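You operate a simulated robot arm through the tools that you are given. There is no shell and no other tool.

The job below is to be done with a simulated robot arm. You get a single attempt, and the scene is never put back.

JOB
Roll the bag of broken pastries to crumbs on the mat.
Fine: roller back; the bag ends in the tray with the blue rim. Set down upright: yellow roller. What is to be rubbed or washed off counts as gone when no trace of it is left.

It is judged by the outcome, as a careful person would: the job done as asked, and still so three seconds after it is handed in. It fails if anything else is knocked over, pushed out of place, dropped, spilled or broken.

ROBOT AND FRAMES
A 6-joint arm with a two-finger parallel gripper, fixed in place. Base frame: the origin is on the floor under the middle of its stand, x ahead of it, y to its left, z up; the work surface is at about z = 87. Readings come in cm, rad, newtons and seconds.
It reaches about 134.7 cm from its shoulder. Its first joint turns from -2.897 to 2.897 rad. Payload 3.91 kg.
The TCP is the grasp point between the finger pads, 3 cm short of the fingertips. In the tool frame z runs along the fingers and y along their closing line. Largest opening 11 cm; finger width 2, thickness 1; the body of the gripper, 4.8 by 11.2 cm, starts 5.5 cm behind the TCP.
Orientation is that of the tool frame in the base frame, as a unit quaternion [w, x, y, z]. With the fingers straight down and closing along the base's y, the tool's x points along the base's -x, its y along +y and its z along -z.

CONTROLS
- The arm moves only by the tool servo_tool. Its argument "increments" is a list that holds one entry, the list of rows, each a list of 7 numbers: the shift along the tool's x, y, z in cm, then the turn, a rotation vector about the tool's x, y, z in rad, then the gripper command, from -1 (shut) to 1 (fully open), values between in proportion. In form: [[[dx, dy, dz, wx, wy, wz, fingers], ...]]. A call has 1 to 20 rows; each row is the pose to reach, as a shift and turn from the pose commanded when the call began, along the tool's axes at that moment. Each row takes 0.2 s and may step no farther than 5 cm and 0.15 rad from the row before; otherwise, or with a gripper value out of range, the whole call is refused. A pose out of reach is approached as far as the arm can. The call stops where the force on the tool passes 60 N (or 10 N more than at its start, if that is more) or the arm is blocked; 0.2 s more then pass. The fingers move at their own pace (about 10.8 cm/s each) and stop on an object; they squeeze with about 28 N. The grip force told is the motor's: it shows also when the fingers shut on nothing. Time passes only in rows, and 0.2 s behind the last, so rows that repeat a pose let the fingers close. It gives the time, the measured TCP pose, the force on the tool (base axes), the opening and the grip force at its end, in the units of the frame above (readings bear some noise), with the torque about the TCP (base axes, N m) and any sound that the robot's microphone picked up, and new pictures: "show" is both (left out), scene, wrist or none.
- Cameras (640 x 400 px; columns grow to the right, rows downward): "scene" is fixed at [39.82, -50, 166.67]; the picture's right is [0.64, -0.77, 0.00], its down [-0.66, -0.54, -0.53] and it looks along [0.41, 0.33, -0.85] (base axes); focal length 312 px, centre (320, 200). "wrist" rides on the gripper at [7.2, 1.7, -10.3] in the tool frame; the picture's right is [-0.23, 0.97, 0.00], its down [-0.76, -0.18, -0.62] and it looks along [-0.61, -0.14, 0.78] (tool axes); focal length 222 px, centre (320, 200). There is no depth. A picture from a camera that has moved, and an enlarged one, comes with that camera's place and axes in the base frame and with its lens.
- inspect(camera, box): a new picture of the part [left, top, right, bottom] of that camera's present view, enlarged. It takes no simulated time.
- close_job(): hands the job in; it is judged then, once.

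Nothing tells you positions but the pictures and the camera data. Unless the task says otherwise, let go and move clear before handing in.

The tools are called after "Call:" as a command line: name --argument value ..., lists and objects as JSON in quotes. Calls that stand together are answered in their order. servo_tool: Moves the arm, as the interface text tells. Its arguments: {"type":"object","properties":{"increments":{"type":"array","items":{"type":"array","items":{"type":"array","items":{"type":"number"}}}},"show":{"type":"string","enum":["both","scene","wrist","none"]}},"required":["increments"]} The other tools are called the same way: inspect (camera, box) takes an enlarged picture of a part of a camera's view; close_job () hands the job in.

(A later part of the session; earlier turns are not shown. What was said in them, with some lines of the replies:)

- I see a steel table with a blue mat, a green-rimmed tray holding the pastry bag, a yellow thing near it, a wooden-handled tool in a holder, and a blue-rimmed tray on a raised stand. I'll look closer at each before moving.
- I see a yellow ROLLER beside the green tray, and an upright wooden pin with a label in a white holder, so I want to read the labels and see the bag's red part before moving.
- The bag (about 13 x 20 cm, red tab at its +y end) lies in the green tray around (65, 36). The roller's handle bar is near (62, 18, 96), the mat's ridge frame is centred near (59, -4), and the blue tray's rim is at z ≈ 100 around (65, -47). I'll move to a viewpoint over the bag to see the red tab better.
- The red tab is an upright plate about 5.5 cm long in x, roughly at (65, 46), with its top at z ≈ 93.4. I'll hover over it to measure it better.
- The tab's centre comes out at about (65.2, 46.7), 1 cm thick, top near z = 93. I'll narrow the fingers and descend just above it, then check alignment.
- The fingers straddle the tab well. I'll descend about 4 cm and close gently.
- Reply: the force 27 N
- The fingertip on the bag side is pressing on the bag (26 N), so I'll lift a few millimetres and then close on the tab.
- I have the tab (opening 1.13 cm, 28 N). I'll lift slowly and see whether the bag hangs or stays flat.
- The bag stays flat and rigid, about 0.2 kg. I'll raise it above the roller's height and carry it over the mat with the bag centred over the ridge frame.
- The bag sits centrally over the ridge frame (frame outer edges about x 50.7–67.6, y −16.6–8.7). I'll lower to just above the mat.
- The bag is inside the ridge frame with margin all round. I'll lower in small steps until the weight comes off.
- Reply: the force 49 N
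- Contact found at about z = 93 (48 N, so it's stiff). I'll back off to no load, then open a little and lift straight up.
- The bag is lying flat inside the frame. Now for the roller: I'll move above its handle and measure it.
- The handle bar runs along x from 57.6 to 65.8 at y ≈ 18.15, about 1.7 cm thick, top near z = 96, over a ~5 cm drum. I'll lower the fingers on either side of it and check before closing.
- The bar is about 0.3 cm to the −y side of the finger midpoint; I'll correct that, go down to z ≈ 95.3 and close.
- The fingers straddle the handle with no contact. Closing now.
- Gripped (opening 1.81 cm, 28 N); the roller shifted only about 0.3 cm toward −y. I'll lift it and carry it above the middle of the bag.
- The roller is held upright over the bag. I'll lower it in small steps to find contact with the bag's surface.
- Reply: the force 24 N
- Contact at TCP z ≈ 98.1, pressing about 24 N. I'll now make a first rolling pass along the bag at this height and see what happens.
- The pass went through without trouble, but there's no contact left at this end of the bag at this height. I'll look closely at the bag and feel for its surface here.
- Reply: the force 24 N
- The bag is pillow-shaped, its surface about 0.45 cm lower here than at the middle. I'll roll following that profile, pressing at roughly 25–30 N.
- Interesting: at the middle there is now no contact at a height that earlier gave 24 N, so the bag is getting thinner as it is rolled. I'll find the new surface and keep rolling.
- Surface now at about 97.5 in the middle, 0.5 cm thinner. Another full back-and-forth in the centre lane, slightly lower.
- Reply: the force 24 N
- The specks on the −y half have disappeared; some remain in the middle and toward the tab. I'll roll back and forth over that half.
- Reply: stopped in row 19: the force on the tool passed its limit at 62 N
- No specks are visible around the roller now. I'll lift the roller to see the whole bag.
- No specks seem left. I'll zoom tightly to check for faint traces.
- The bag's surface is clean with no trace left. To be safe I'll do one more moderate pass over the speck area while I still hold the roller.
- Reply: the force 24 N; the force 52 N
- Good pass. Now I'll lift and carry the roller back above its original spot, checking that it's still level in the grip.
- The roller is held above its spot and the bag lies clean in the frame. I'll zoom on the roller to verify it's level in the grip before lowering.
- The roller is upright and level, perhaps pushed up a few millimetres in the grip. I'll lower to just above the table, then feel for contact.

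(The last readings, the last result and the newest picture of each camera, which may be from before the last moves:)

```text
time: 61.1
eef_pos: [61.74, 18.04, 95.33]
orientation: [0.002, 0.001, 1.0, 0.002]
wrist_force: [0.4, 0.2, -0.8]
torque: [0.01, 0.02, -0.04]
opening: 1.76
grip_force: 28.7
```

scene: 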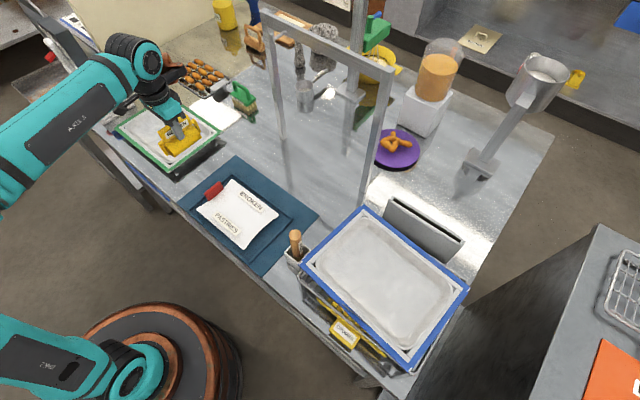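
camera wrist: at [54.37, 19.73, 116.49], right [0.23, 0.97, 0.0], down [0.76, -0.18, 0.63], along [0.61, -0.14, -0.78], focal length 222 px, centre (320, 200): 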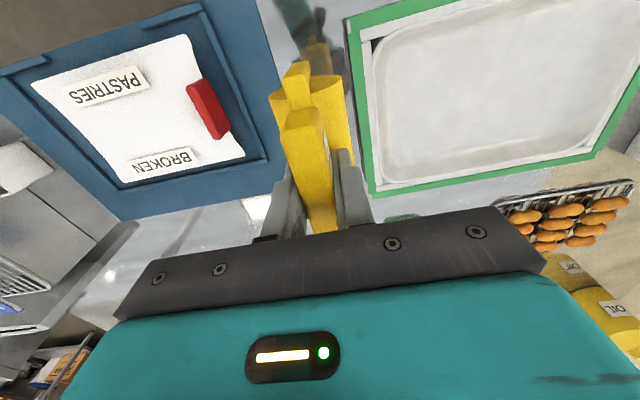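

There's still a gap under the drum, so the roller was pushed up about 1 cm in the grip. I'll keep lowering carefully.

Call:
servo_tool --increments '[[[0, 0, 0.15, 0, 0, 0, -1], [0, 0, 0.3, 0, 0, 0, -1], [0, 0, 0.45, 0, 0, 0, -1]]]' --show "none"

Call:
inspect --camera "scene" --box '[160, 120, 240, 190]'

```text
time: 62.0
eef_pos: [61.67, 18.08, 94.94]
orientation: [0.002, 0.001, 1.0, 0.001]
wrist_force: [-0.1, -0.7, -1.5]
torque: [0.01, -0.04, -0.03]
opening: 1.77
grip_force: 27.7
```

```text
5.71 times, centred on (200, 155) of scene
camera zoom: at [39.82, -50.0, 166.67], right [0.64, -0.77, 0.0], down [-0.66, -0.54, -0.53], along [0.41, 0.33, -0.85], focal length 1782 px, centre (1006, 457)
```

zoom: 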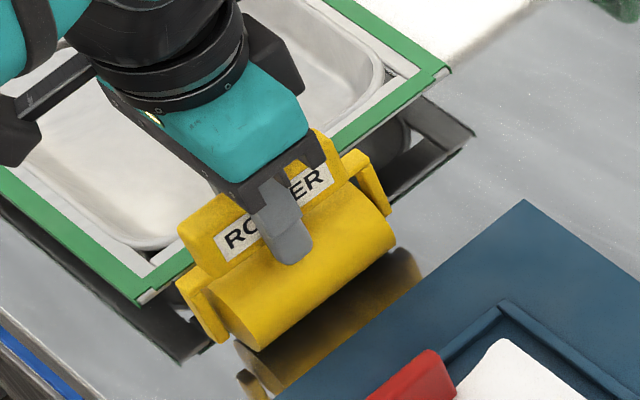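

Call:
servo_tool --increments '[[[0, 0, 0.1, 0, 0, 0, -1], [0, 0, 0.2, 0, 0, 0, -1], [0, 0, 0.3, 0, 0, 0, -1]]]' --show "none"

Call:
inspect --camera "scene" --box '[160, 120, 240, 190]'

```text
time: 62.8
eef_pos: [61.65, 18.03, 94.58]
orientation: [0.002, 0.001, 1.0, 0.0]
wrist_force: [0.4, -0.3, -1.4]
torque: [-0.02, 0.01, 0.04]
opening: 1.78
grip_force: 28.3
```

```text
5.71 times, centred on (200, 155) of scene
camera zoom: at [39.82, -50.0, 166.67], right [0.64, -0.77, 0.0], down [-0.66, -0.54, -0.53], along [0.41, 0.33, -0.85], focal length 1782 px, centre (1006, 457)
```

zoom: 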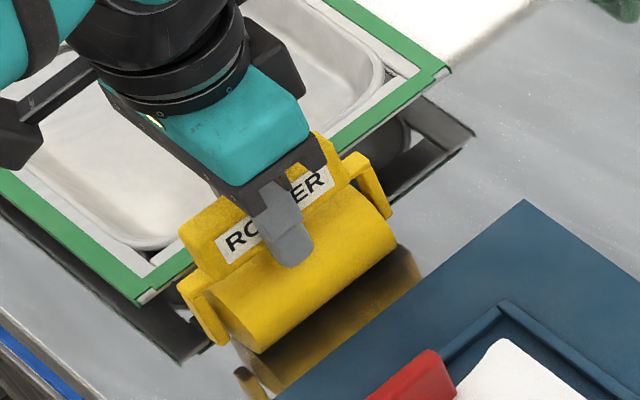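

Call:
servo_tool --increments '[[[0, 0, 0.1, 0, 0, 0, -1], [0, 0, 0.2, 0, 0, 0, -1]]]' --show "none"

```text
time: 63.4
eef_pos: [61.74, 18.2, 94.37]
orientation: [0.002, 0.001, 1.0, 0.002]
wrist_force: [0.5, 0.2, -0.5]
torque: [-0.05, 0.01, 0.0]
opening: 1.78
grip_force: 28.0
```

Call:
servo_tool --increments '[[[0, 0, 0.1, 0, 0, 0, -1], [0, 0, 0.2, 0, 0, 0, -1]]]' --show "none"

Call:
inspect --camera "scene" --box '[160, 120, 240, 190]'

```text
time: 64.0
eef_pos: [61.63, 18.29, 94.49]
orientation: [0.003, 0.0, 1.0, 0.001]
wrist_force: [7.1, 1.1, 26.5]
torque: [0.04, 0.63, -0.04]
opening: 1.77
grip_force: 27.6
```

```text
5.71 times, centred on (200, 155) of scene
camera zoom: at [39.82, -50.0, 166.67], right [0.64, -0.77, 0.0], down [-0.66, -0.54, -0.53], along [0.41, 0.33, -0.85], focal length 1782 px, centre (1006, 457)
```

zoom: 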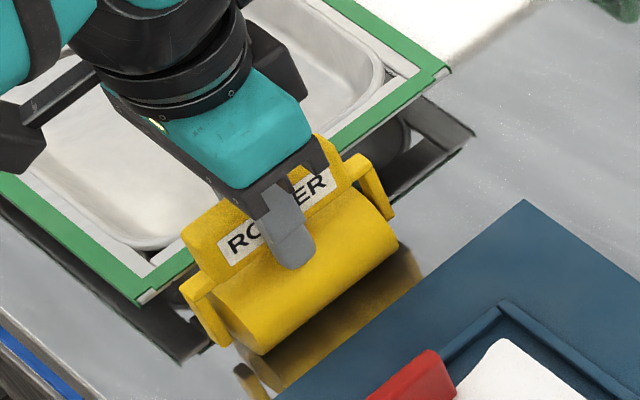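

The roller is on the table at its original spot. I'll ease off slightly, open the fingers a bit at a time, then rise clear.

Call:
servo_tool --increments '[[[0, 0, -0.15, 0, 0, 0, -1], [0, 0, -0.15, 0, 0, 0, -0.65], [0, 0, -0.15, 0, 0, 0, -0.5], [0, 0, -0.15, 0, 0, 0, -0.3], [0, 0, -0.15, 0, 0, 0, -0.1], [0, 0, -0.15, 0, 0, 0, -0.1]]]' --show "wrist"

Call:
inspect --camera "scene" --box '[160, 120, 240, 190]'

Call:
inspect --camera "wrist" --box '[230, 60, 410, 210]'

```text
time: 65.3
eef_pos: [61.54, 18.07, 94.4]
orientation: [0.002, 0.002, 1.0, 0.0]
wrist_force: [-0.1, -0.3, -0.4]
torque: [0.03, 0.02, 0.0]
opening: 4.97
grip_force: 0.0
camera wrist: at [54.37, 19.74, 104.7], right [0.23, 0.97, 0.0], down [0.76, -0.18, 0.63], along [0.61, -0.14, -0.78], focal length 222 px, centre (320, 200)
```

wrist: 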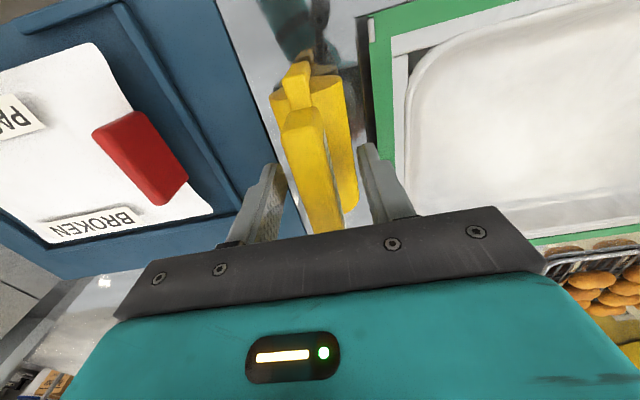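

```text
5.71 times, centred on (200, 155) of scene
camera zoom: at [39.82, -50.0, 166.67], right [0.64, -0.77, 0.0], down [-0.66, -0.54, -0.53], along [0.41, 0.33, -0.85], focal length 1782 px, centre (1006, 457)
```

zoom: 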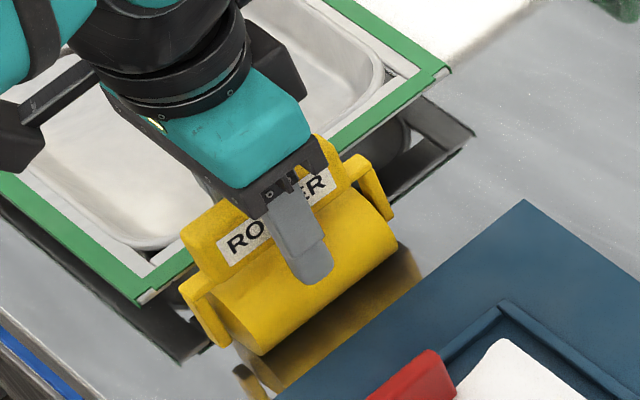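

```text
2.67 times, centred on (320, 135) of wrist
camera zoom: at [54.37, 19.74, 104.7], right [0.23, 0.97, 0.0], down [0.76, -0.18, 0.63], along [0.61, -0.14, -0.78], focal length 592 px, centre (320, 373)
```

zoom: 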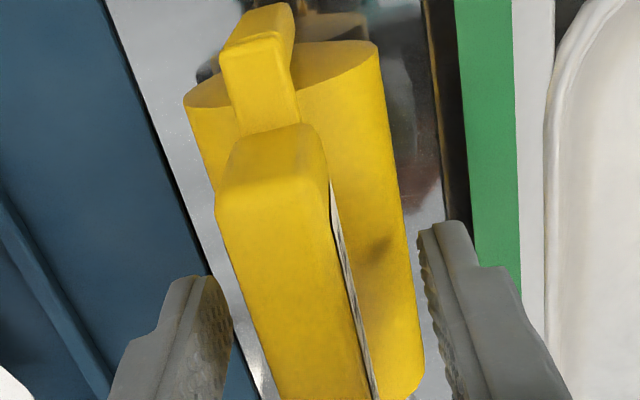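

Released and standing upright. Rising straight up.

Call:
servo_tool --increments '[[[0, 0, -1, 0, 0, 0, -0.1], [0, 0, -3, 0, 0, 0, -0.1], [0, 0, -5.5, 0, 0, 0, -0.1], [0, 0, -8.5, 0, 0, 0, -0.1], [0, 0, -11.5, 0, 0, 0, -0.1], [0, 0, -13.5, 0, 0, 0, -0.3], [0, 0, -13.5, 0, 0, 0, -0.4]]]'

Call:
inspect --camera "scene" --box '[160, 130, 230, 190]'

Call:
inspect --camera "wrist" --box '[230, 40, 410, 190]'

```text
time: 67.0
eef_pos: [61.74, 18.07, 107.96]
orientation: [0.002, 0.001, 1.0, 0.0]
wrist_force: [-0.6, -0.4, 0.2]
torque: [0.03, 0.0, -0.02]
opening: 3.34
grip_force: 0.1
camera wrist: at [54.48, 19.79, 118.19], right [0.23, 0.97, 0.0], down [0.76, -0.18, 0.63], along [0.61, -0.14, -0.78], focal length 222 px, centre (320, 200)
```

scene: 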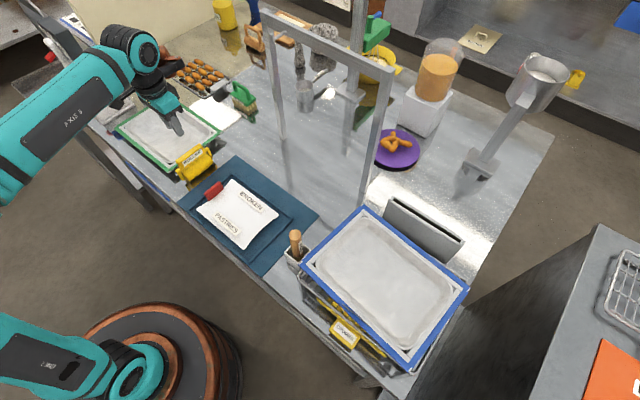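
wrist: 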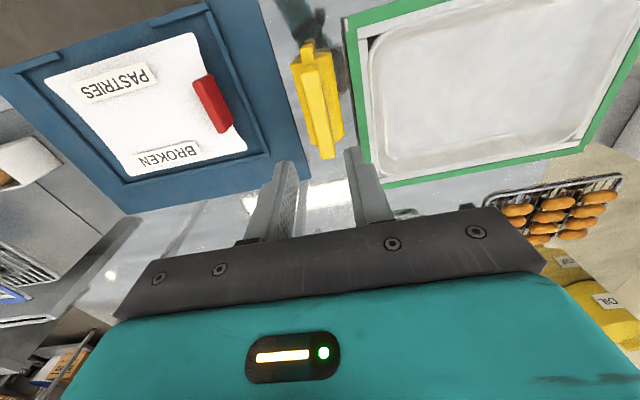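

```text
6.67 times, centred on (195, 160) of scene
camera zoom: at [39.82, -50.0, 166.67], right [0.64, -0.77, 0.0], down [-0.66, -0.54, -0.53], along [0.41, 0.33, -0.85], focal length 2080 px, centre (1153, 467)
```

zoom: 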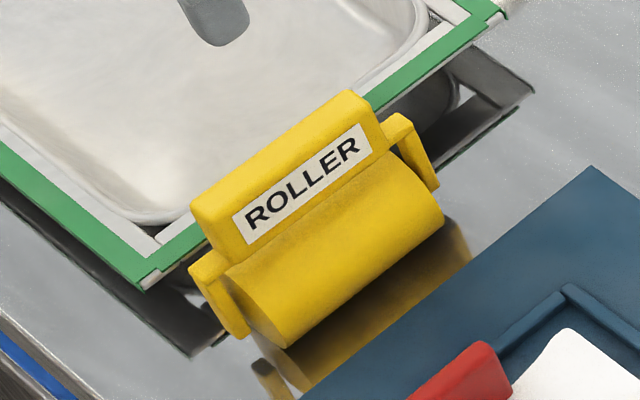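

```text
2.67 times, centred on (320, 115) of wrist
camera zoom: at [54.48, 19.79, 118.19], right [0.23, 0.97, 0.0], down [0.76, -0.18, 0.63], along [0.61, -0.14, -0.78], focal length 592 px, centre (320, 427)
```

zoom: 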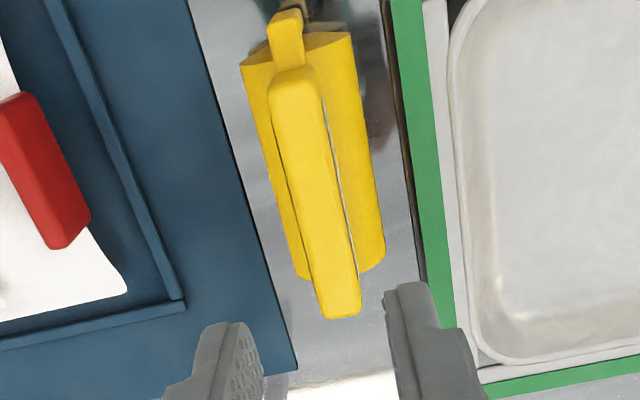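

The roller is back exactly where it was, upright. Now I'll go back to the bag's red tab.

Call:
servo_tool --increments '[[[0.5, -2, 0, 0, 0, 0, -0.3], [1.2, -5, 0, 0, 0, 0, -0.3], [2, -8, 0.5, 0, 0, 0, -0.4], [2.6, -11, 2, 0, 0, 0, -0.5], [2.7, -12.05, 4, 0, 0, 0, -0.53], [2.7, -12.05, 6, 0, 0, 0, -0.53], [2.7, -12.05, 6, 0, 0, 0, -0.53]]]'

Call:
inspect --camera "wrist" --box '[240, 40, 420, 190]'

Call:
inspect --camera "scene" --box '[180, 150, 280, 230]'

```text
time: 68.5
eef_pos: [59.15, 5.96, 101.66]
orientation: [0.002, 0.001, 1.0, 0.001]
wrist_force: [-0.3, -0.2, -0.5]
torque: [-0.03, 0.03, 0.01]
opening: 2.59
grip_force: 0.1
camera wrist: at [51.71, 7.52, 111.9], right [0.23, 0.97, 0.0], down [0.76, -0.18, 0.63], along [0.61, -0.14, -0.78], focal length 222 px, centre (320, 200)
```

scene: 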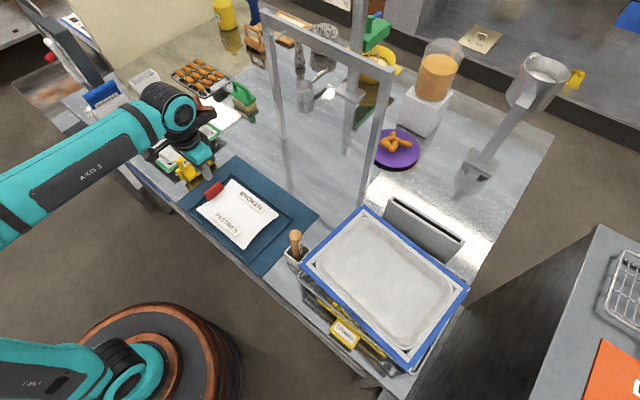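
wrist: 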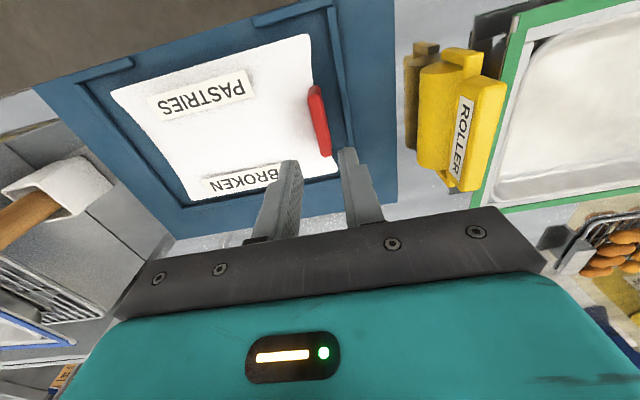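

```text
2.67 times, centred on (330, 115) of wrist
camera zoom: at [51.71, 7.52, 111.9], right [0.23, 0.97, 0.0], down [0.76, -0.18, 0.63], along [0.61, -0.14, -0.78], focal length 592 px, centre (293, 427)
```

zoom: 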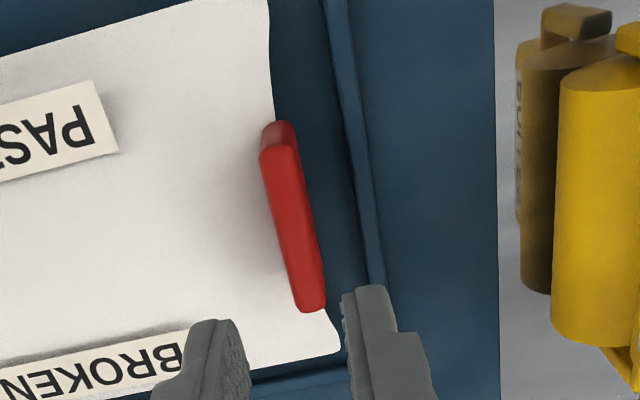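

```text
5.00 times, centred on (230, 190) of scene
camera zoom: at [39.82, -50.0, 166.67], right [0.64, -0.77, 0.0], down [-0.66, -0.54, -0.53], along [0.41, 0.33, -0.85], focal length 1560 px, centre (770, 250)
```

zoom: 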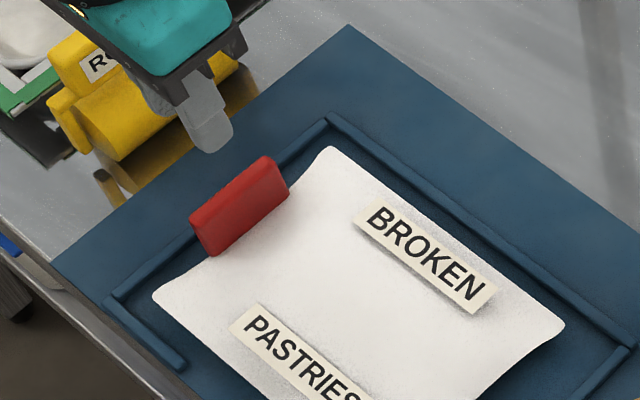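

The tab is still at about (58.7, 6.0). Descending around it and closing.

Call:
servo_tool --increments '[[[0.1, 0, 2, 0, 0, 0, -0.53], [0.2, 0, 4, 0, 0, 0, -0.53], [0.3, 0, 5.5, 0, 0, 0, -0.53], [0.3, 0, 6.8, 0, 0, 0, -0.53], [0.3, 0, 7.8, 0, 0, 0, -0.53], [0.3, 0, 8.5, 0, 0, 0, -0.53], [0.3, 0, 8.9, 0, 0, 0, -0.53], [0.3, 0, 8.9, 0, 0, 0, -0.53]]]' --show "none"

Call:
inspect --camera "wrist" --box '[240, 60, 400, 210]'

Call:
inspect --camera "scene" --box '[180, 150, 260, 215]'

```text
time: 70.3
eef_pos: [58.64, 6.02, 92.91]
orientation: [0.002, 0.001, 1.0, 0.002]
wrist_force: [-0.2, 0.4, -0.1]
torque: [-0.01, -0.02, -0.02]
opening: 2.61
grip_force: 0.0
```

```text
2.67 times, centred on (320, 135) of wrist
camera zoom: at [51.37, 7.59, 103.24], right [0.23, 0.97, 0.0], down [0.76, -0.18, 0.62], along [0.61, -0.14, -0.78], focal length 592 px, centre (320, 373)
```

zoom: 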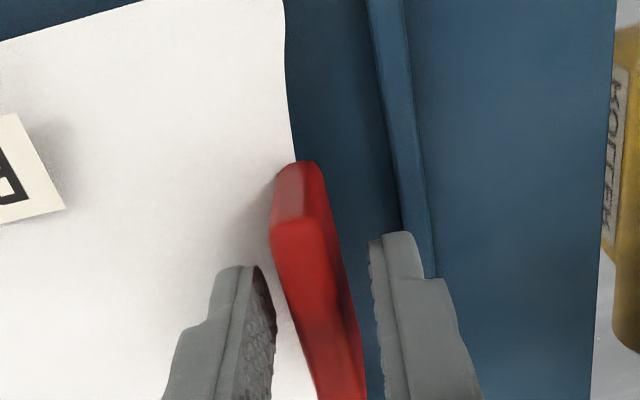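

```text
6.15 times, centred on (220, 182) of scene
camera zoom: at [39.82, -50.0, 166.67], right [0.64, -0.77, 0.0], down [-0.66, -0.54, -0.53], along [0.41, 0.33, -0.85], focal length 1920 px, centre (935, 308)
```

zoom: 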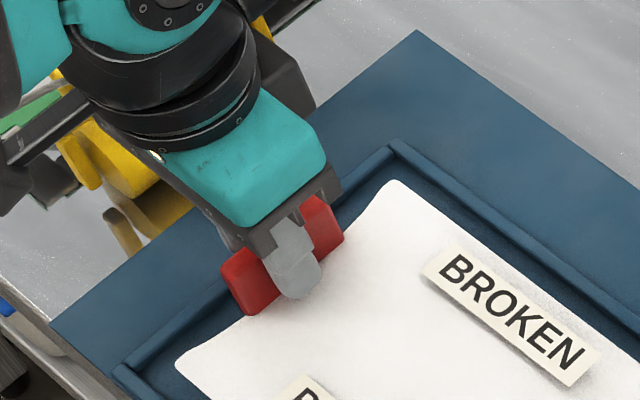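

Well aligned with no contact. Closing, then lifting slowly.

Call:
servo_tool --increments '[[[0, 0, 0, 0, 0, 0, -0.75], [0, 0, 0, 0, 0, 0, -1], [0, 0, 0, 0, 0, 0, -1], [0, 0, 0, 0, 0, 0, -1], [0, 0, -0.8, 0, 0, 0, -1], [0, 0, -1.8, 0, 0, 0, -1], [0, 0, -3, 0, 0, 0, -1], [0, 0, -4.5, 0, 0, 0, -1], [0, 0, -6, 0, 0, 0, -1], [0, 0, -6, 0, 0, 0, -1]]]'

Call:
inspect --camera "scene" --box '[170, 130, 310, 250]'

```text
time: 72.5
eef_pos: [58.63, 5.98, 99.01]
orientation: [0.002, 0.001, 1.0, 0.001]
wrist_force: [0.2, 0.3, -1.2]
torque: [0.13, 0.0, 0.01]
opening: 1.18
grip_force: 28.3
camera wrist: at [51.45, 7.71, 109.32], right [0.23, 0.97, 0.0], down [0.76, -0.18, 0.63], along [0.61, -0.14, -0.78], focal length 222 px, centre (320, 200)
```

scene: 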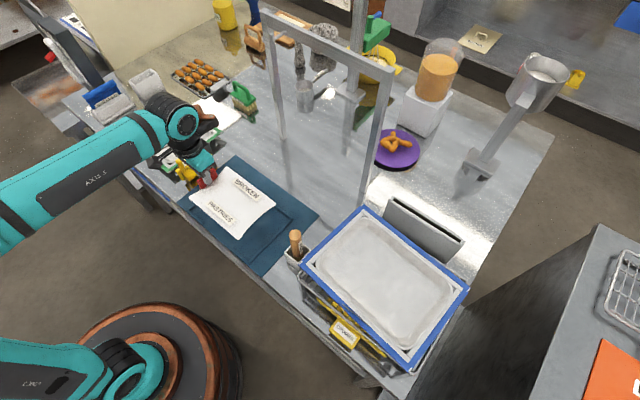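
wrist: 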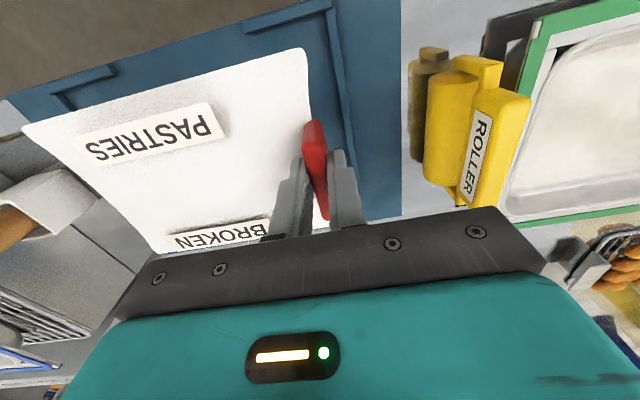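

```text
3.33 times, centred on (240, 190) of scene
camera zoom: at [39.82, -50.0, 166.67], right [0.64, -0.77, 0.0], down [-0.66, -0.54, -0.53], along [0.41, 0.33, -0.85], focal length 1040 px, centre (587, 233)
```

zoom: 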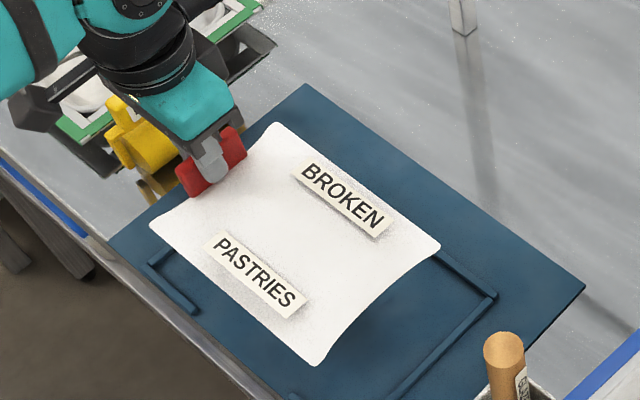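

The clean bag is held flat again. I'll raise it well above the glaze brush (top ≈ z 102) and the blue rim (≈ z 100), and carry it over the blue tray, turning about 4.4° to match the tray.

Call:
servo_tool --increments '[[[0, 0, -2, 0, 0, 0, -1], [0, 0, -5, 0, 0, 0, -1], [0, 0, -8.5, 0, 0, 0, -1], [0, 0, -12, 0, 0, 0, -1], [0, 0, -14.9, 0, 0, 0, -1], [-0.17, -1, -14.9, 0, 0, 0.002, -1], [-0.5, -3, -14.9, 0, 0, 0.005, -1], [-1.0, -6, -14.9, 0, 0, 0.011, -1], [-1.54, -9.3, -14.9, 0, 0, 0.017, -1], [-2.09, -12.6, -14.9, 0, 0, 0.023, -1], [-2.64, -15.9, -14.9, 0, 0, 0.028, -1], [-3.19, -19.2, -14.9, 0, 0, 0.034, -1], [-3.74, -22.5, -14.9, 0, 0, 0.04, -1], [-4.29, -25.8, -14.9, 0, 0, 0.046, -1], [-4.83, -29.1, -14.9, 0, 0, 0.052, -1], [-5.38, -32.4, -14.9, 0, 0, 0.058, -1], [-5.93, -35.7, -14.9, 0, 0, 0.064, -1], [-6.43, -38.7, -14.9, 0, 0, 0.069, -1], [-6.84, -41.2, -14.9, 0, 0, 0.074, -1], [-7.16, -43.1, -14.9, 0, 0, 0.077, -1]]]'

Call:
inspect --camera "scene" --box '[270, 150, 490, 380]'

Call:
inspect --camera "wrist" --box '[0, 0, 420, 230]'

```text
time: 76.8
eef_pos: [65.89, -37.4, 113.54]
orientation: [0.001, 0.038, 0.999, 0.001]
wrist_force: [0.1, -0.1, -0.9]
torque: [0.14, -0.04, 0.03]
opening: 1.13
grip_force: 27.5
camera wrist: at [58.75, -35.22, 123.8], right [0.3, 0.95, 0.0], down [0.74, -0.24, 0.63], along [0.6, -0.19, -0.78], focal length 222 px, centre (320, 200)
```

scene: 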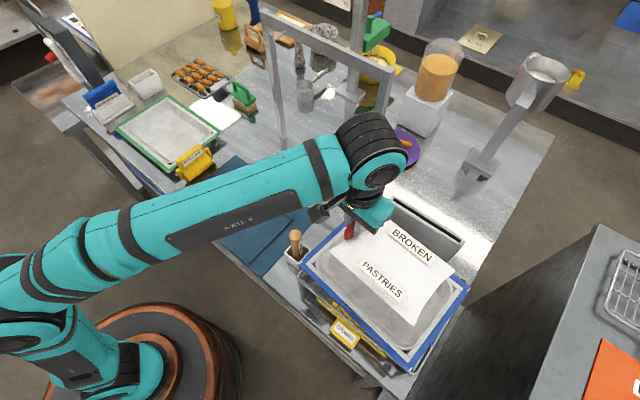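
wrist: 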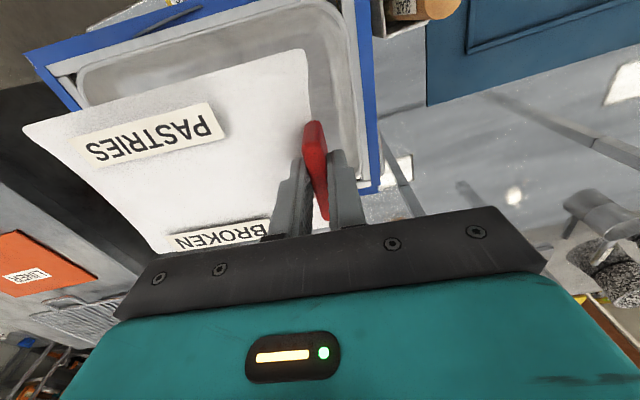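

```text
1.74 times, centred on (380, 265) of scene
camera zoom: at [39.82, -50.0, 166.67], right [0.64, -0.77, 0.0], down [-0.66, -0.54, -0.53], along [0.41, 0.33, -0.85], focal length 542 px, centre (216, 87)
```

zoom: 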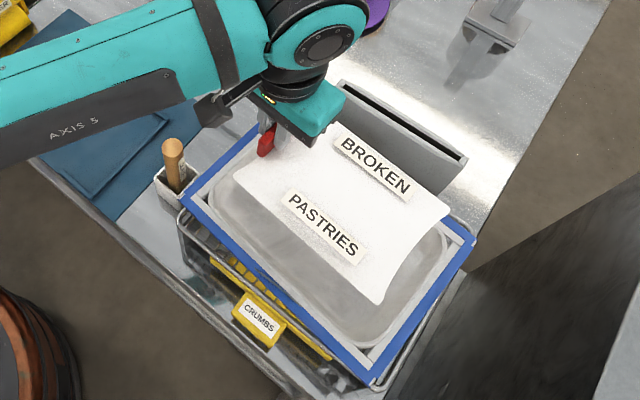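

```text
1.52 times, centred on (210, 115) of wrist
camera zoom: at [58.75, -35.22, 123.8], right [0.3, 0.95, 0.0], down [0.74, -0.24, 0.63], along [0.6, -0.19, -0.78], focal length 338 px, centre (488, 330)
```

zoom: 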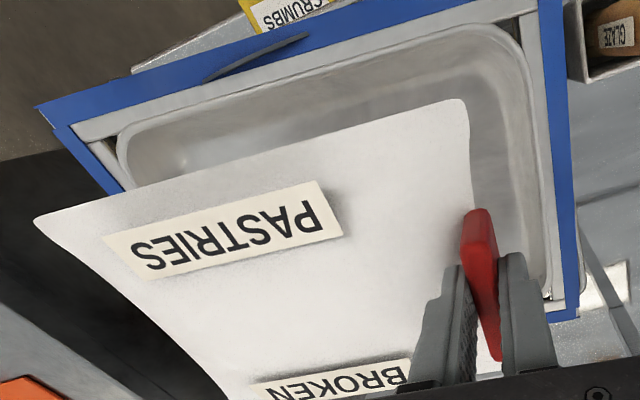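

The bag is over the blue tray and aligned with it; tray corners from the wrist view agree with my estimate (rim z ≈ 100.4, centre (65.2, −46.8)). Lowering to just above the tray.

Call:
servo_tool --increments '[[[0, -0.1, 1, 0, 0, 0, -1], [0, -0.3, 2.5, 0, 0, 0, -1], [0, -0.3, 4, 0, 0, 0, -1], [0, -0.3, 5.5, 0, 0, 0, -1], [0, -0.3, 7, 0, 0, 0, -1], [0, -0.3, 8, 0, 0, 0, -1], [0, -0.3, 8.5, 0, 0, 0, -1], [0, -0.3, 8.5, 0, 0, 0, -1]]]'

Call:
inspect --camera "scene" --box '[290, 180, 480, 370]'

Call:
inspect --camera "wrist" --box '[0, 0, 420, 230]'

```text
time: 78.5
eef_pos: [65.72, -37.55, 105.34]
orientation: [0.001, 0.039, 0.999, 0.001]
wrist_force: [0.3, 0.8, -2.3]
torque: [0.13, -0.02, 0.0]
opening: 1.14
grip_force: 28.3
camera wrist: at [58.67, -35.37, 115.49], right [0.3, 0.95, 0.0], down [0.74, -0.24, 0.63], along [0.6, -0.19, -0.78], focal length 222 px, centre (320, 200)
```

scene: 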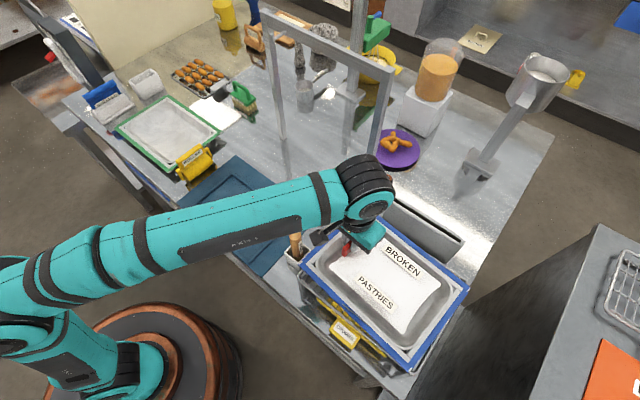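
wrist: 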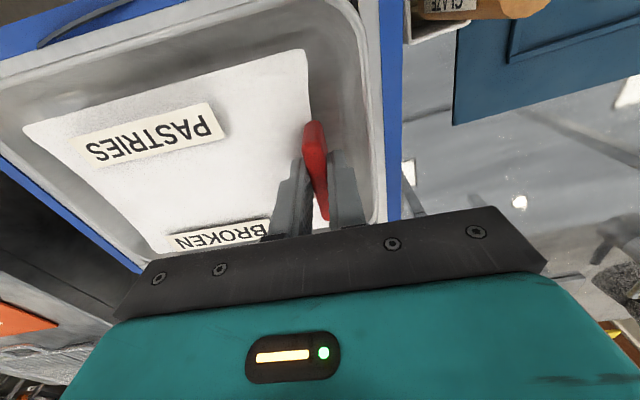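

```text
2.11 times, centred on (385, 275) of scene
camera zoom: at [39.82, -50.0, 166.67], right [0.64, -0.77, 0.0], down [-0.66, -0.54, -0.53], along [0.41, 0.33, -0.85], focal length 657 px, centre (183, 42)
```

zoom: 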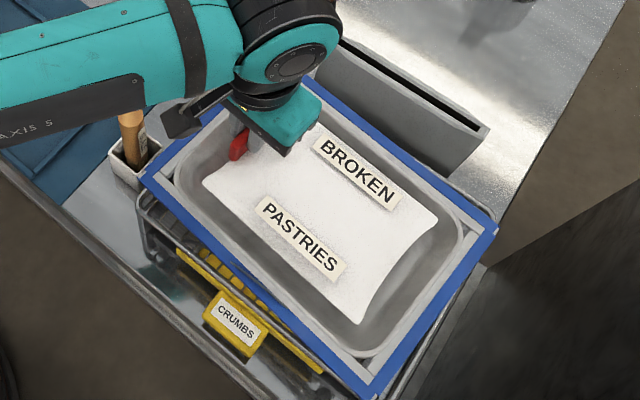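

```text
1.52 times, centred on (210, 115) of wrist
camera zoom: at [58.67, -35.37, 115.49], right [0.3, 0.95, 0.0], down [0.74, -0.24, 0.63], along [0.6, -0.19, -0.78], focal length 338 px, centre (488, 330)
```

zoom: 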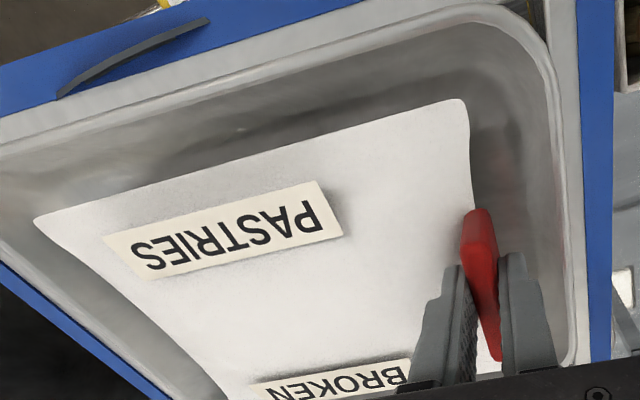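

The bag is a bit too far toward +x; I'll shift it about 0.8 cm back toward the robot, then lower in small steps until it rests.

Call:
servo_tool --increments '[[[0.4, 0, 0, 0, 0, 0, -1], [0.8, 0, 0, 0, 0, 0, -1], [0.8, 0, 0.4, 0, 0, 0, -1], [0.8, 0, 0.8, 0, 0, 0, -1], [0.8, 0, 1.1, 0, 0, 0, -1], [0.8, 0, 1.3, 0, 0, 0, -1]]]' --show "none"

Call:
inspect --camera "scene" --box '[290, 180, 480, 370]'

Call:
inspect --camera "wrist" --box '[0, 0, 420, 260]'

```text
time: 80.0
eef_pos: [64.83, -37.54, 103.86]
orientation: [0.002, 0.039, 0.999, 0.001]
wrist_force: [-0.6, -0.4, -0.8]
torque: [0.15, -0.02, 0.01]
opening: 1.12
grip_force: 28.1
```

```text
2.11 times, centred on (385, 275) of scene
camera zoom: at [39.82, -50.0, 166.67], right [0.64, -0.77, 0.0], down [-0.66, -0.54, -0.53], along [0.41, 0.33, -0.85], focal length 657 px, centre (183, 42)
```

zoom: 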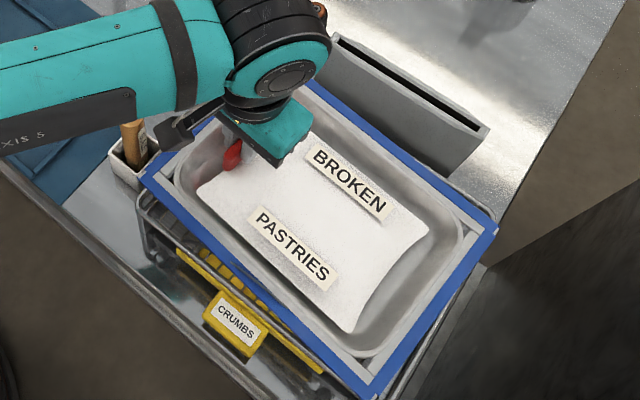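

```text
1.52 times, centred on (210, 130) of wrist
camera zoom: at [57.83, -35.28, 114.2], right [0.3, 0.95, 0.0], down [0.74, -0.24, 0.63], along [0.6, -0.19, -0.78], focal length 338 px, centre (488, 307)
```

zoom: 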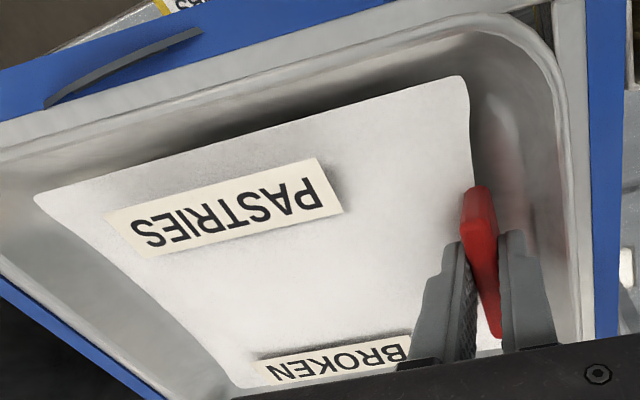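

Call:
servo_tool --increments '[[[0, 0, 0.15, 0, 0, 0, -1], [0, 0, 0.3, 0, 0, 0, -1], [0, 0, 0.45, 0, 0, 0, -1]]]' --show "none"

```text
time: 80.8
eef_pos: [64.95, -37.4, 103.61]
orientation: [0.002, 0.038, 0.999, 0.0]
wrist_force: [5.5, -2.9, 15.0]
torque: [-0.12, -0.2, 0.03]
opening: 1.18
grip_force: 28.5
```

Contact (15 N) at z ≈ 103.6 as expected. I'll ease off slightly and release with a small opening, then rise straight up.

Call:
servo_tool --increments '[[[0, 0, -0.15, 0, 0, 0, -1], [0, 0, -0.15, 0, 0, 0, -1]]]' --show "none"

Call:
inspect --camera "wrist" --box '[0, 0, 420, 260]'

Call:
inspect --camera "scene" --box '[290, 190, 390, 270]'

```text
time: 81.3
eef_pos: [64.89, -37.33, 103.64]
orientation: [0.001, 0.039, 0.999, 0.001]
wrist_force: [0.8, 0.2, -0.8]
torque: [-0.07, -0.09, 0.03]
opening: 1.16
grip_force: 28.2
```

```text
1.52 times, centred on (210, 130) of wrist
camera zoom: at [57.82, -35.28, 113.89], right [0.3, 0.95, 0.0], down [0.74, -0.24, 0.62], along [0.6, -0.19, -0.78], focal length 338 px, centre (488, 307)
```

zoom: 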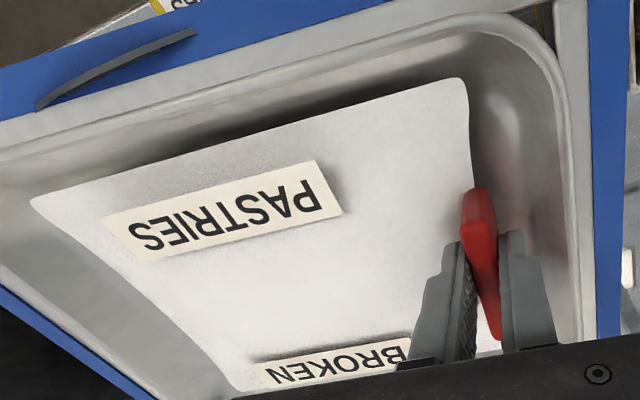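

```text
5.00 times, centred on (340, 230) of scene
camera zoom: at [39.82, -50.0, 166.67], right [0.64, -0.77, 0.0], down [-0.66, -0.54, -0.53], along [0.41, 0.33, -0.85], focal length 1560 px, centre (220, 50)
```

zoom: 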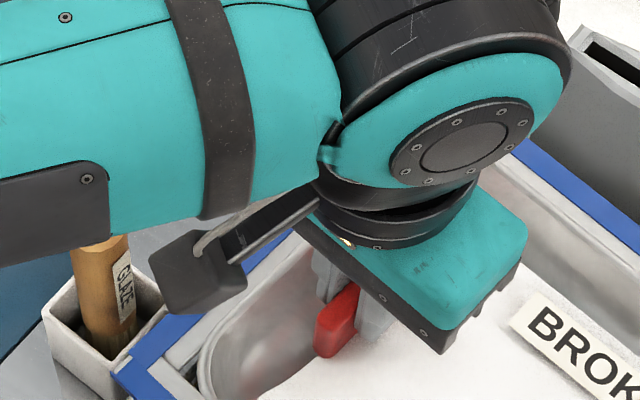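

Call:
servo_tool --increments '[[[0, 0, 0, 0, 0, 0, -0.7], [0, 0, 0, 0, 0, 0, -0.6], [0, 0, 0, 0, 0, 0, -0.6], [0, 0, -0.6, 0, 0, 0, -0.6], [0, 0, -1.5, 0, 0, 0, -0.6], [0, 0, -3, 0, 0, 0, -0.6], [0, 0, -5, 0, 0, 0, -0.6], [0, 0, -8, 0, 0, 0, -0.6], [0, 0, -11, 0, 0, 0, -0.5], [0, 0, -14, 0, 0, 0, -0.3], [0, 0, -16, 0, 0, 0, 0]]]'

Call:
inspect --camera "wrist" --box '[60, 0, 440, 230]'

Call:
inspect --camera "scene" --box '[290, 180, 480, 370]'

```text
time: 83.8
eef_pos: [64.85, -37.43, 119.83]
orientation: [0.002, 0.039, 0.999, 0.0]
wrist_force: [-0.4, 0.1, -0.4]
torque: [-0.03, -0.01, -0.01]
opening: 5.46
grip_force: 0.0
camera wrist: at [57.8, -35.26, 130.08], right [0.3, 0.95, 0.0], down [0.74, -0.24, 0.62], along [0.6, -0.19, -0.78], focal length 222 px, centre (320, 200)
```

scene: 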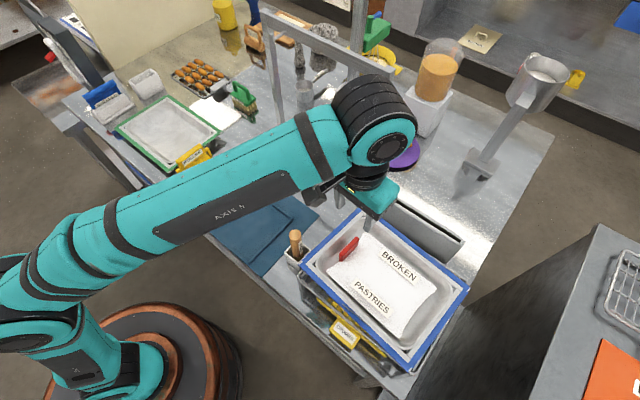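
wrist: 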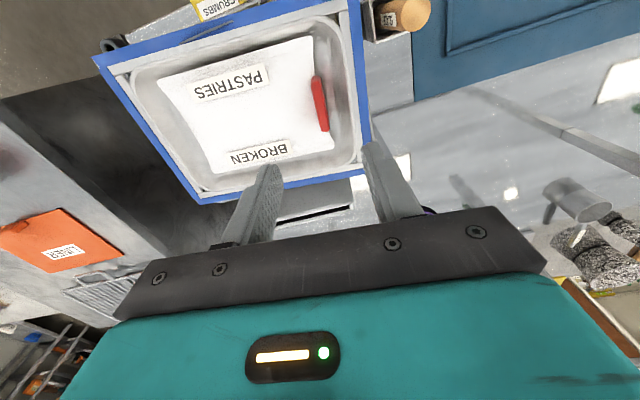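

```text
1.68 times, centred on (250, 115) of wrist
camera zoom: at [57.8, -35.26, 130.08], right [0.3, 0.95, 0.0], down [0.74, -0.24, 0.62], along [0.6, -0.19, -0.78], focal length 374 px, centre (438, 343)
```

zoom: 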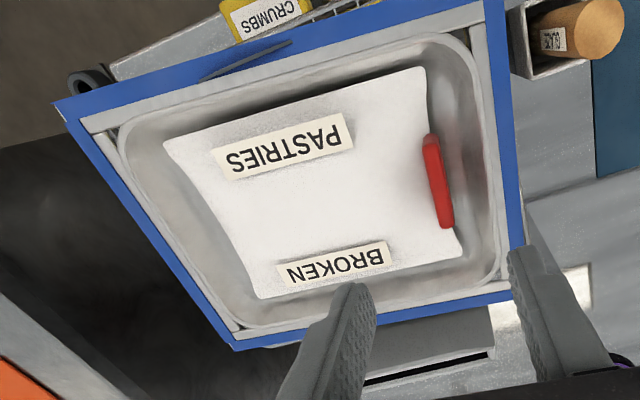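

```text
2.11 times, centred on (385, 275) of scene
camera zoom: at [39.82, -50.0, 166.67], right [0.64, -0.77, 0.0], down [-0.66, -0.54, -0.53], along [0.41, 0.33, -0.85], focal length 657 px, centre (183, 42)
```

zoom: 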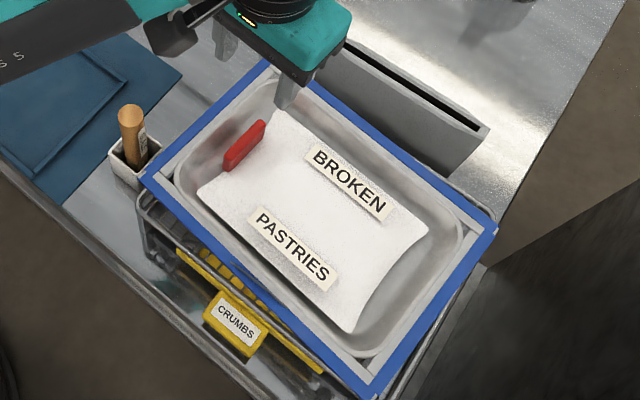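

The bag lies flat in the blue-rimmed tray. I'll move the arm clear toward its starting pose and check everything.

Call:
servo_tool --increments '[[[0.5, 1.5, -0.5, 0, 0, -0.005, 0.3], [1.5, 4.5, -1, 0, 0, -0.012, 0.5], [2.7, 8.3, -1.5, 0, 0, -0.02, 0.8], [4, 12.3, -2, 0, 0, -0.028, 1], [5.3, 16.3, -2.5, 0, 0, -0.036, 1], [6.6, 20.3, -3, 0, 0, -0.044, 1], [7.9, 24.3, -3.5, 0, 0, -0.052, 1], [9.2, 28.3, -4, 0, 0, -0.06, 1], [10.5, 32.3, -4.5, 0, 0, -0.068, 1], [11.5, 36.3, -4.5, 0, 0, -0.077, 1], [12.3, 40.3, -4.5, 0, 0, -0.077, 1], [12.7, 44.3, -4.5, 0, 0, -0.077, 1], [12.7, 47.5, -4.5, 0, 0, -0.077, 1], [12.7, 49.5, -4.5, 0, 0, -0.077, 1], [12.7, 49.5, -4.5, 0, 0, -0.077, 1]]]'

Call:
inspect --camera "scene" --box '[270, 180, 490, 380]'

Call:
inspect --camera "scene" --box '[80, 80, 330, 290]'

Call:
inspect --camera "wrist" --box '[0, 0, 640, 260]'

```text
time: 87.0
eef_pos: [55.95, 12.93, 124.44]
orientation: [0.002, 0.002, 1.0, 0.001]
wrist_force: [-0.4, -0.9, 0.0]
torque: [0.01, 0.0, 0.01]
opening: 11.0
grip_force: 0.1
camera wrist: at [48.68, 14.59, 134.62], right [0.23, 0.97, 0.0], down [0.76, -0.18, 0.63], along [0.61, -0.14, -0.78], focal length 222 px, centre (320, 200)
```

scene: 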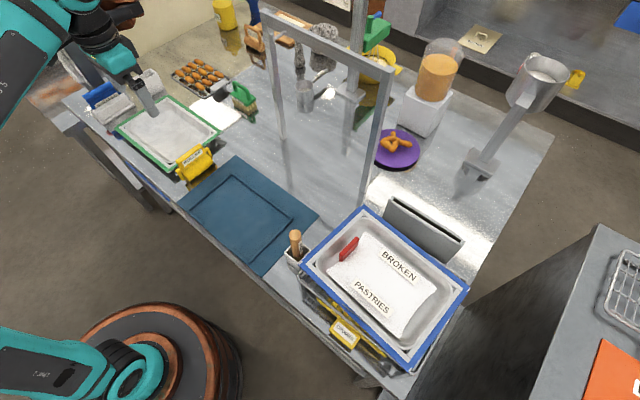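
wrist: 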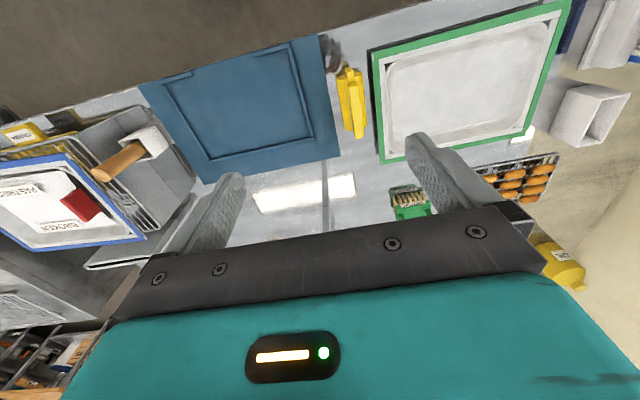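

```text
2.00 times, centred on (380, 280) of scene
camera zoom: at [39.82, -50.0, 166.67], right [0.64, -0.77, 0.0], down [-0.66, -0.54, -0.53], along [0.41, 0.33, -0.85], focal length 624 px, centre (200, 40)
```

zoom: 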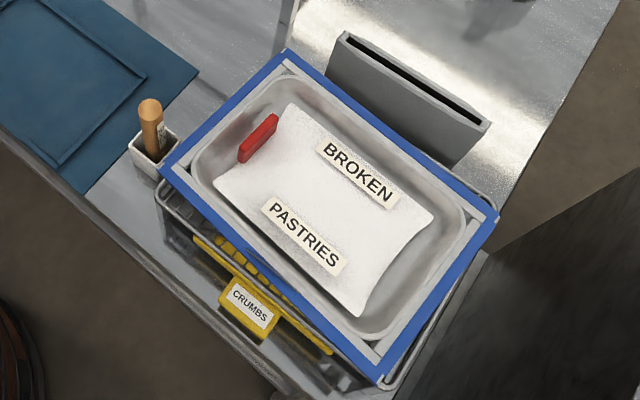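

```text
1.90 times, centred on (205, 185) of scene
camera zoom: at [39.82, -50.0, 166.67], right [0.64, -0.77, 0.0], down [-0.66, -0.54, -0.53], along [0.41, 0.33, -0.85], focal length 594 px, centre (539, 229)
```

zoom: 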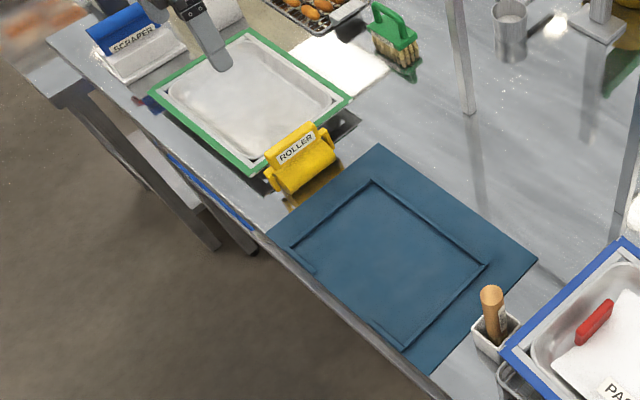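

```text
1.00 times, centred on (320, 130) of wrist (not enlarged: the box is as wide or as high as the picture)
camera zoom: at [48.68, 14.59, 134.62], right [0.23, 0.97, 0.0], down [0.76, -0.18, 0.63], along [0.61, -0.14, -0.78], focal length 222 px, centre (320, 270)
```

zoom: 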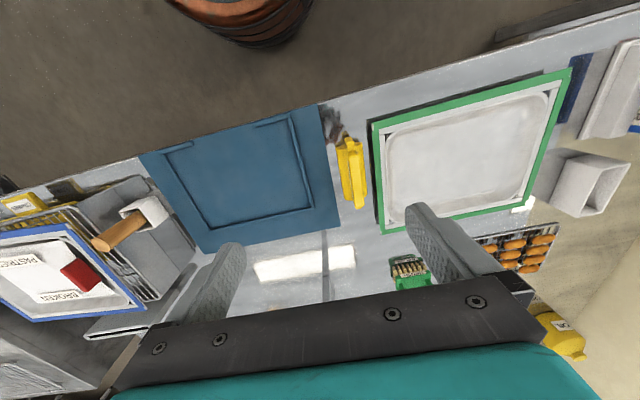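

Everything looks in place. One last close look at the bag and the roller before handing in.

Call:
inspect --camera "scene" --box '[330, 225, 450, 325]'

Call:
inspect --camera "scene" --box '[165, 135, 225, 190]'

```text
4.00 times, centred on (390, 275) of scene
camera zoom: at [39.82, -50.0, 166.67], right [0.64, -0.77, 0.0], down [-0.66, -0.54, -0.53], along [0.41, 0.33, -0.85], focal length 1248 px, centre (40, -100)
```

zoom: 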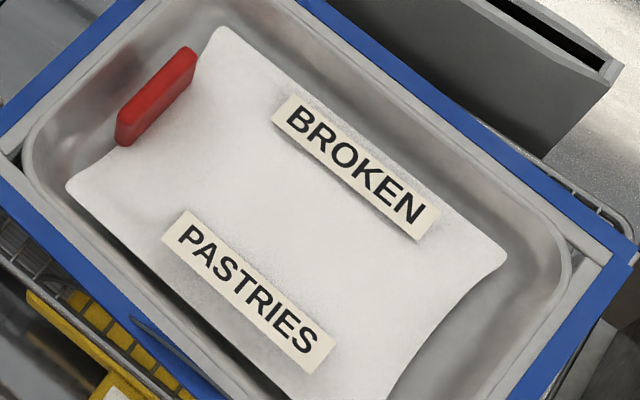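

```text
7.27 times, centred on (195, 162) of scene
camera zoom: at [39.82, -50.0, 166.67], right [0.64, -0.77, 0.0], down [-0.66, -0.54, -0.53], along [0.41, 0.33, -0.85], focal length 2269 px, centre (1229, 473)
```

zoom: 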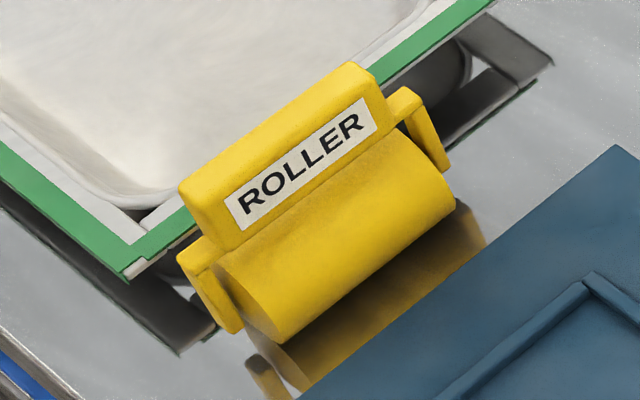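

The bag shows no trace of broken pieces and lies flat in the blue-rimmed tray. The roller stands upright in its original place, nothing else has moved, and the arm is clear, so I'm handing the job in.

Call:
close_job

```text
The job is handed in.
```

The bag of pastries is rolled to crumbs and lies flat in the blue-rimmed tray. In close-up pictures I saw no trace of broken pieces left on it.

- **Rolling:** I placed the bag inside the raised frame on the mat and rolled it back and forth until no pieces showed. Then I made one more pass to be safe. One pass stopped when the force reached 62 N, just over the 60 N limit. I saw no damage to the bag.
- **Roller:** The yellow roller stands upright where it started. It slid up about 1 cm in the grip while I pressed, so I lowered it slowly until it touched the table before letting go.
- **Everything else:** The last pictures show nothing knocked over or out of place. The arm was clear with the gripper open when I handed the job in.
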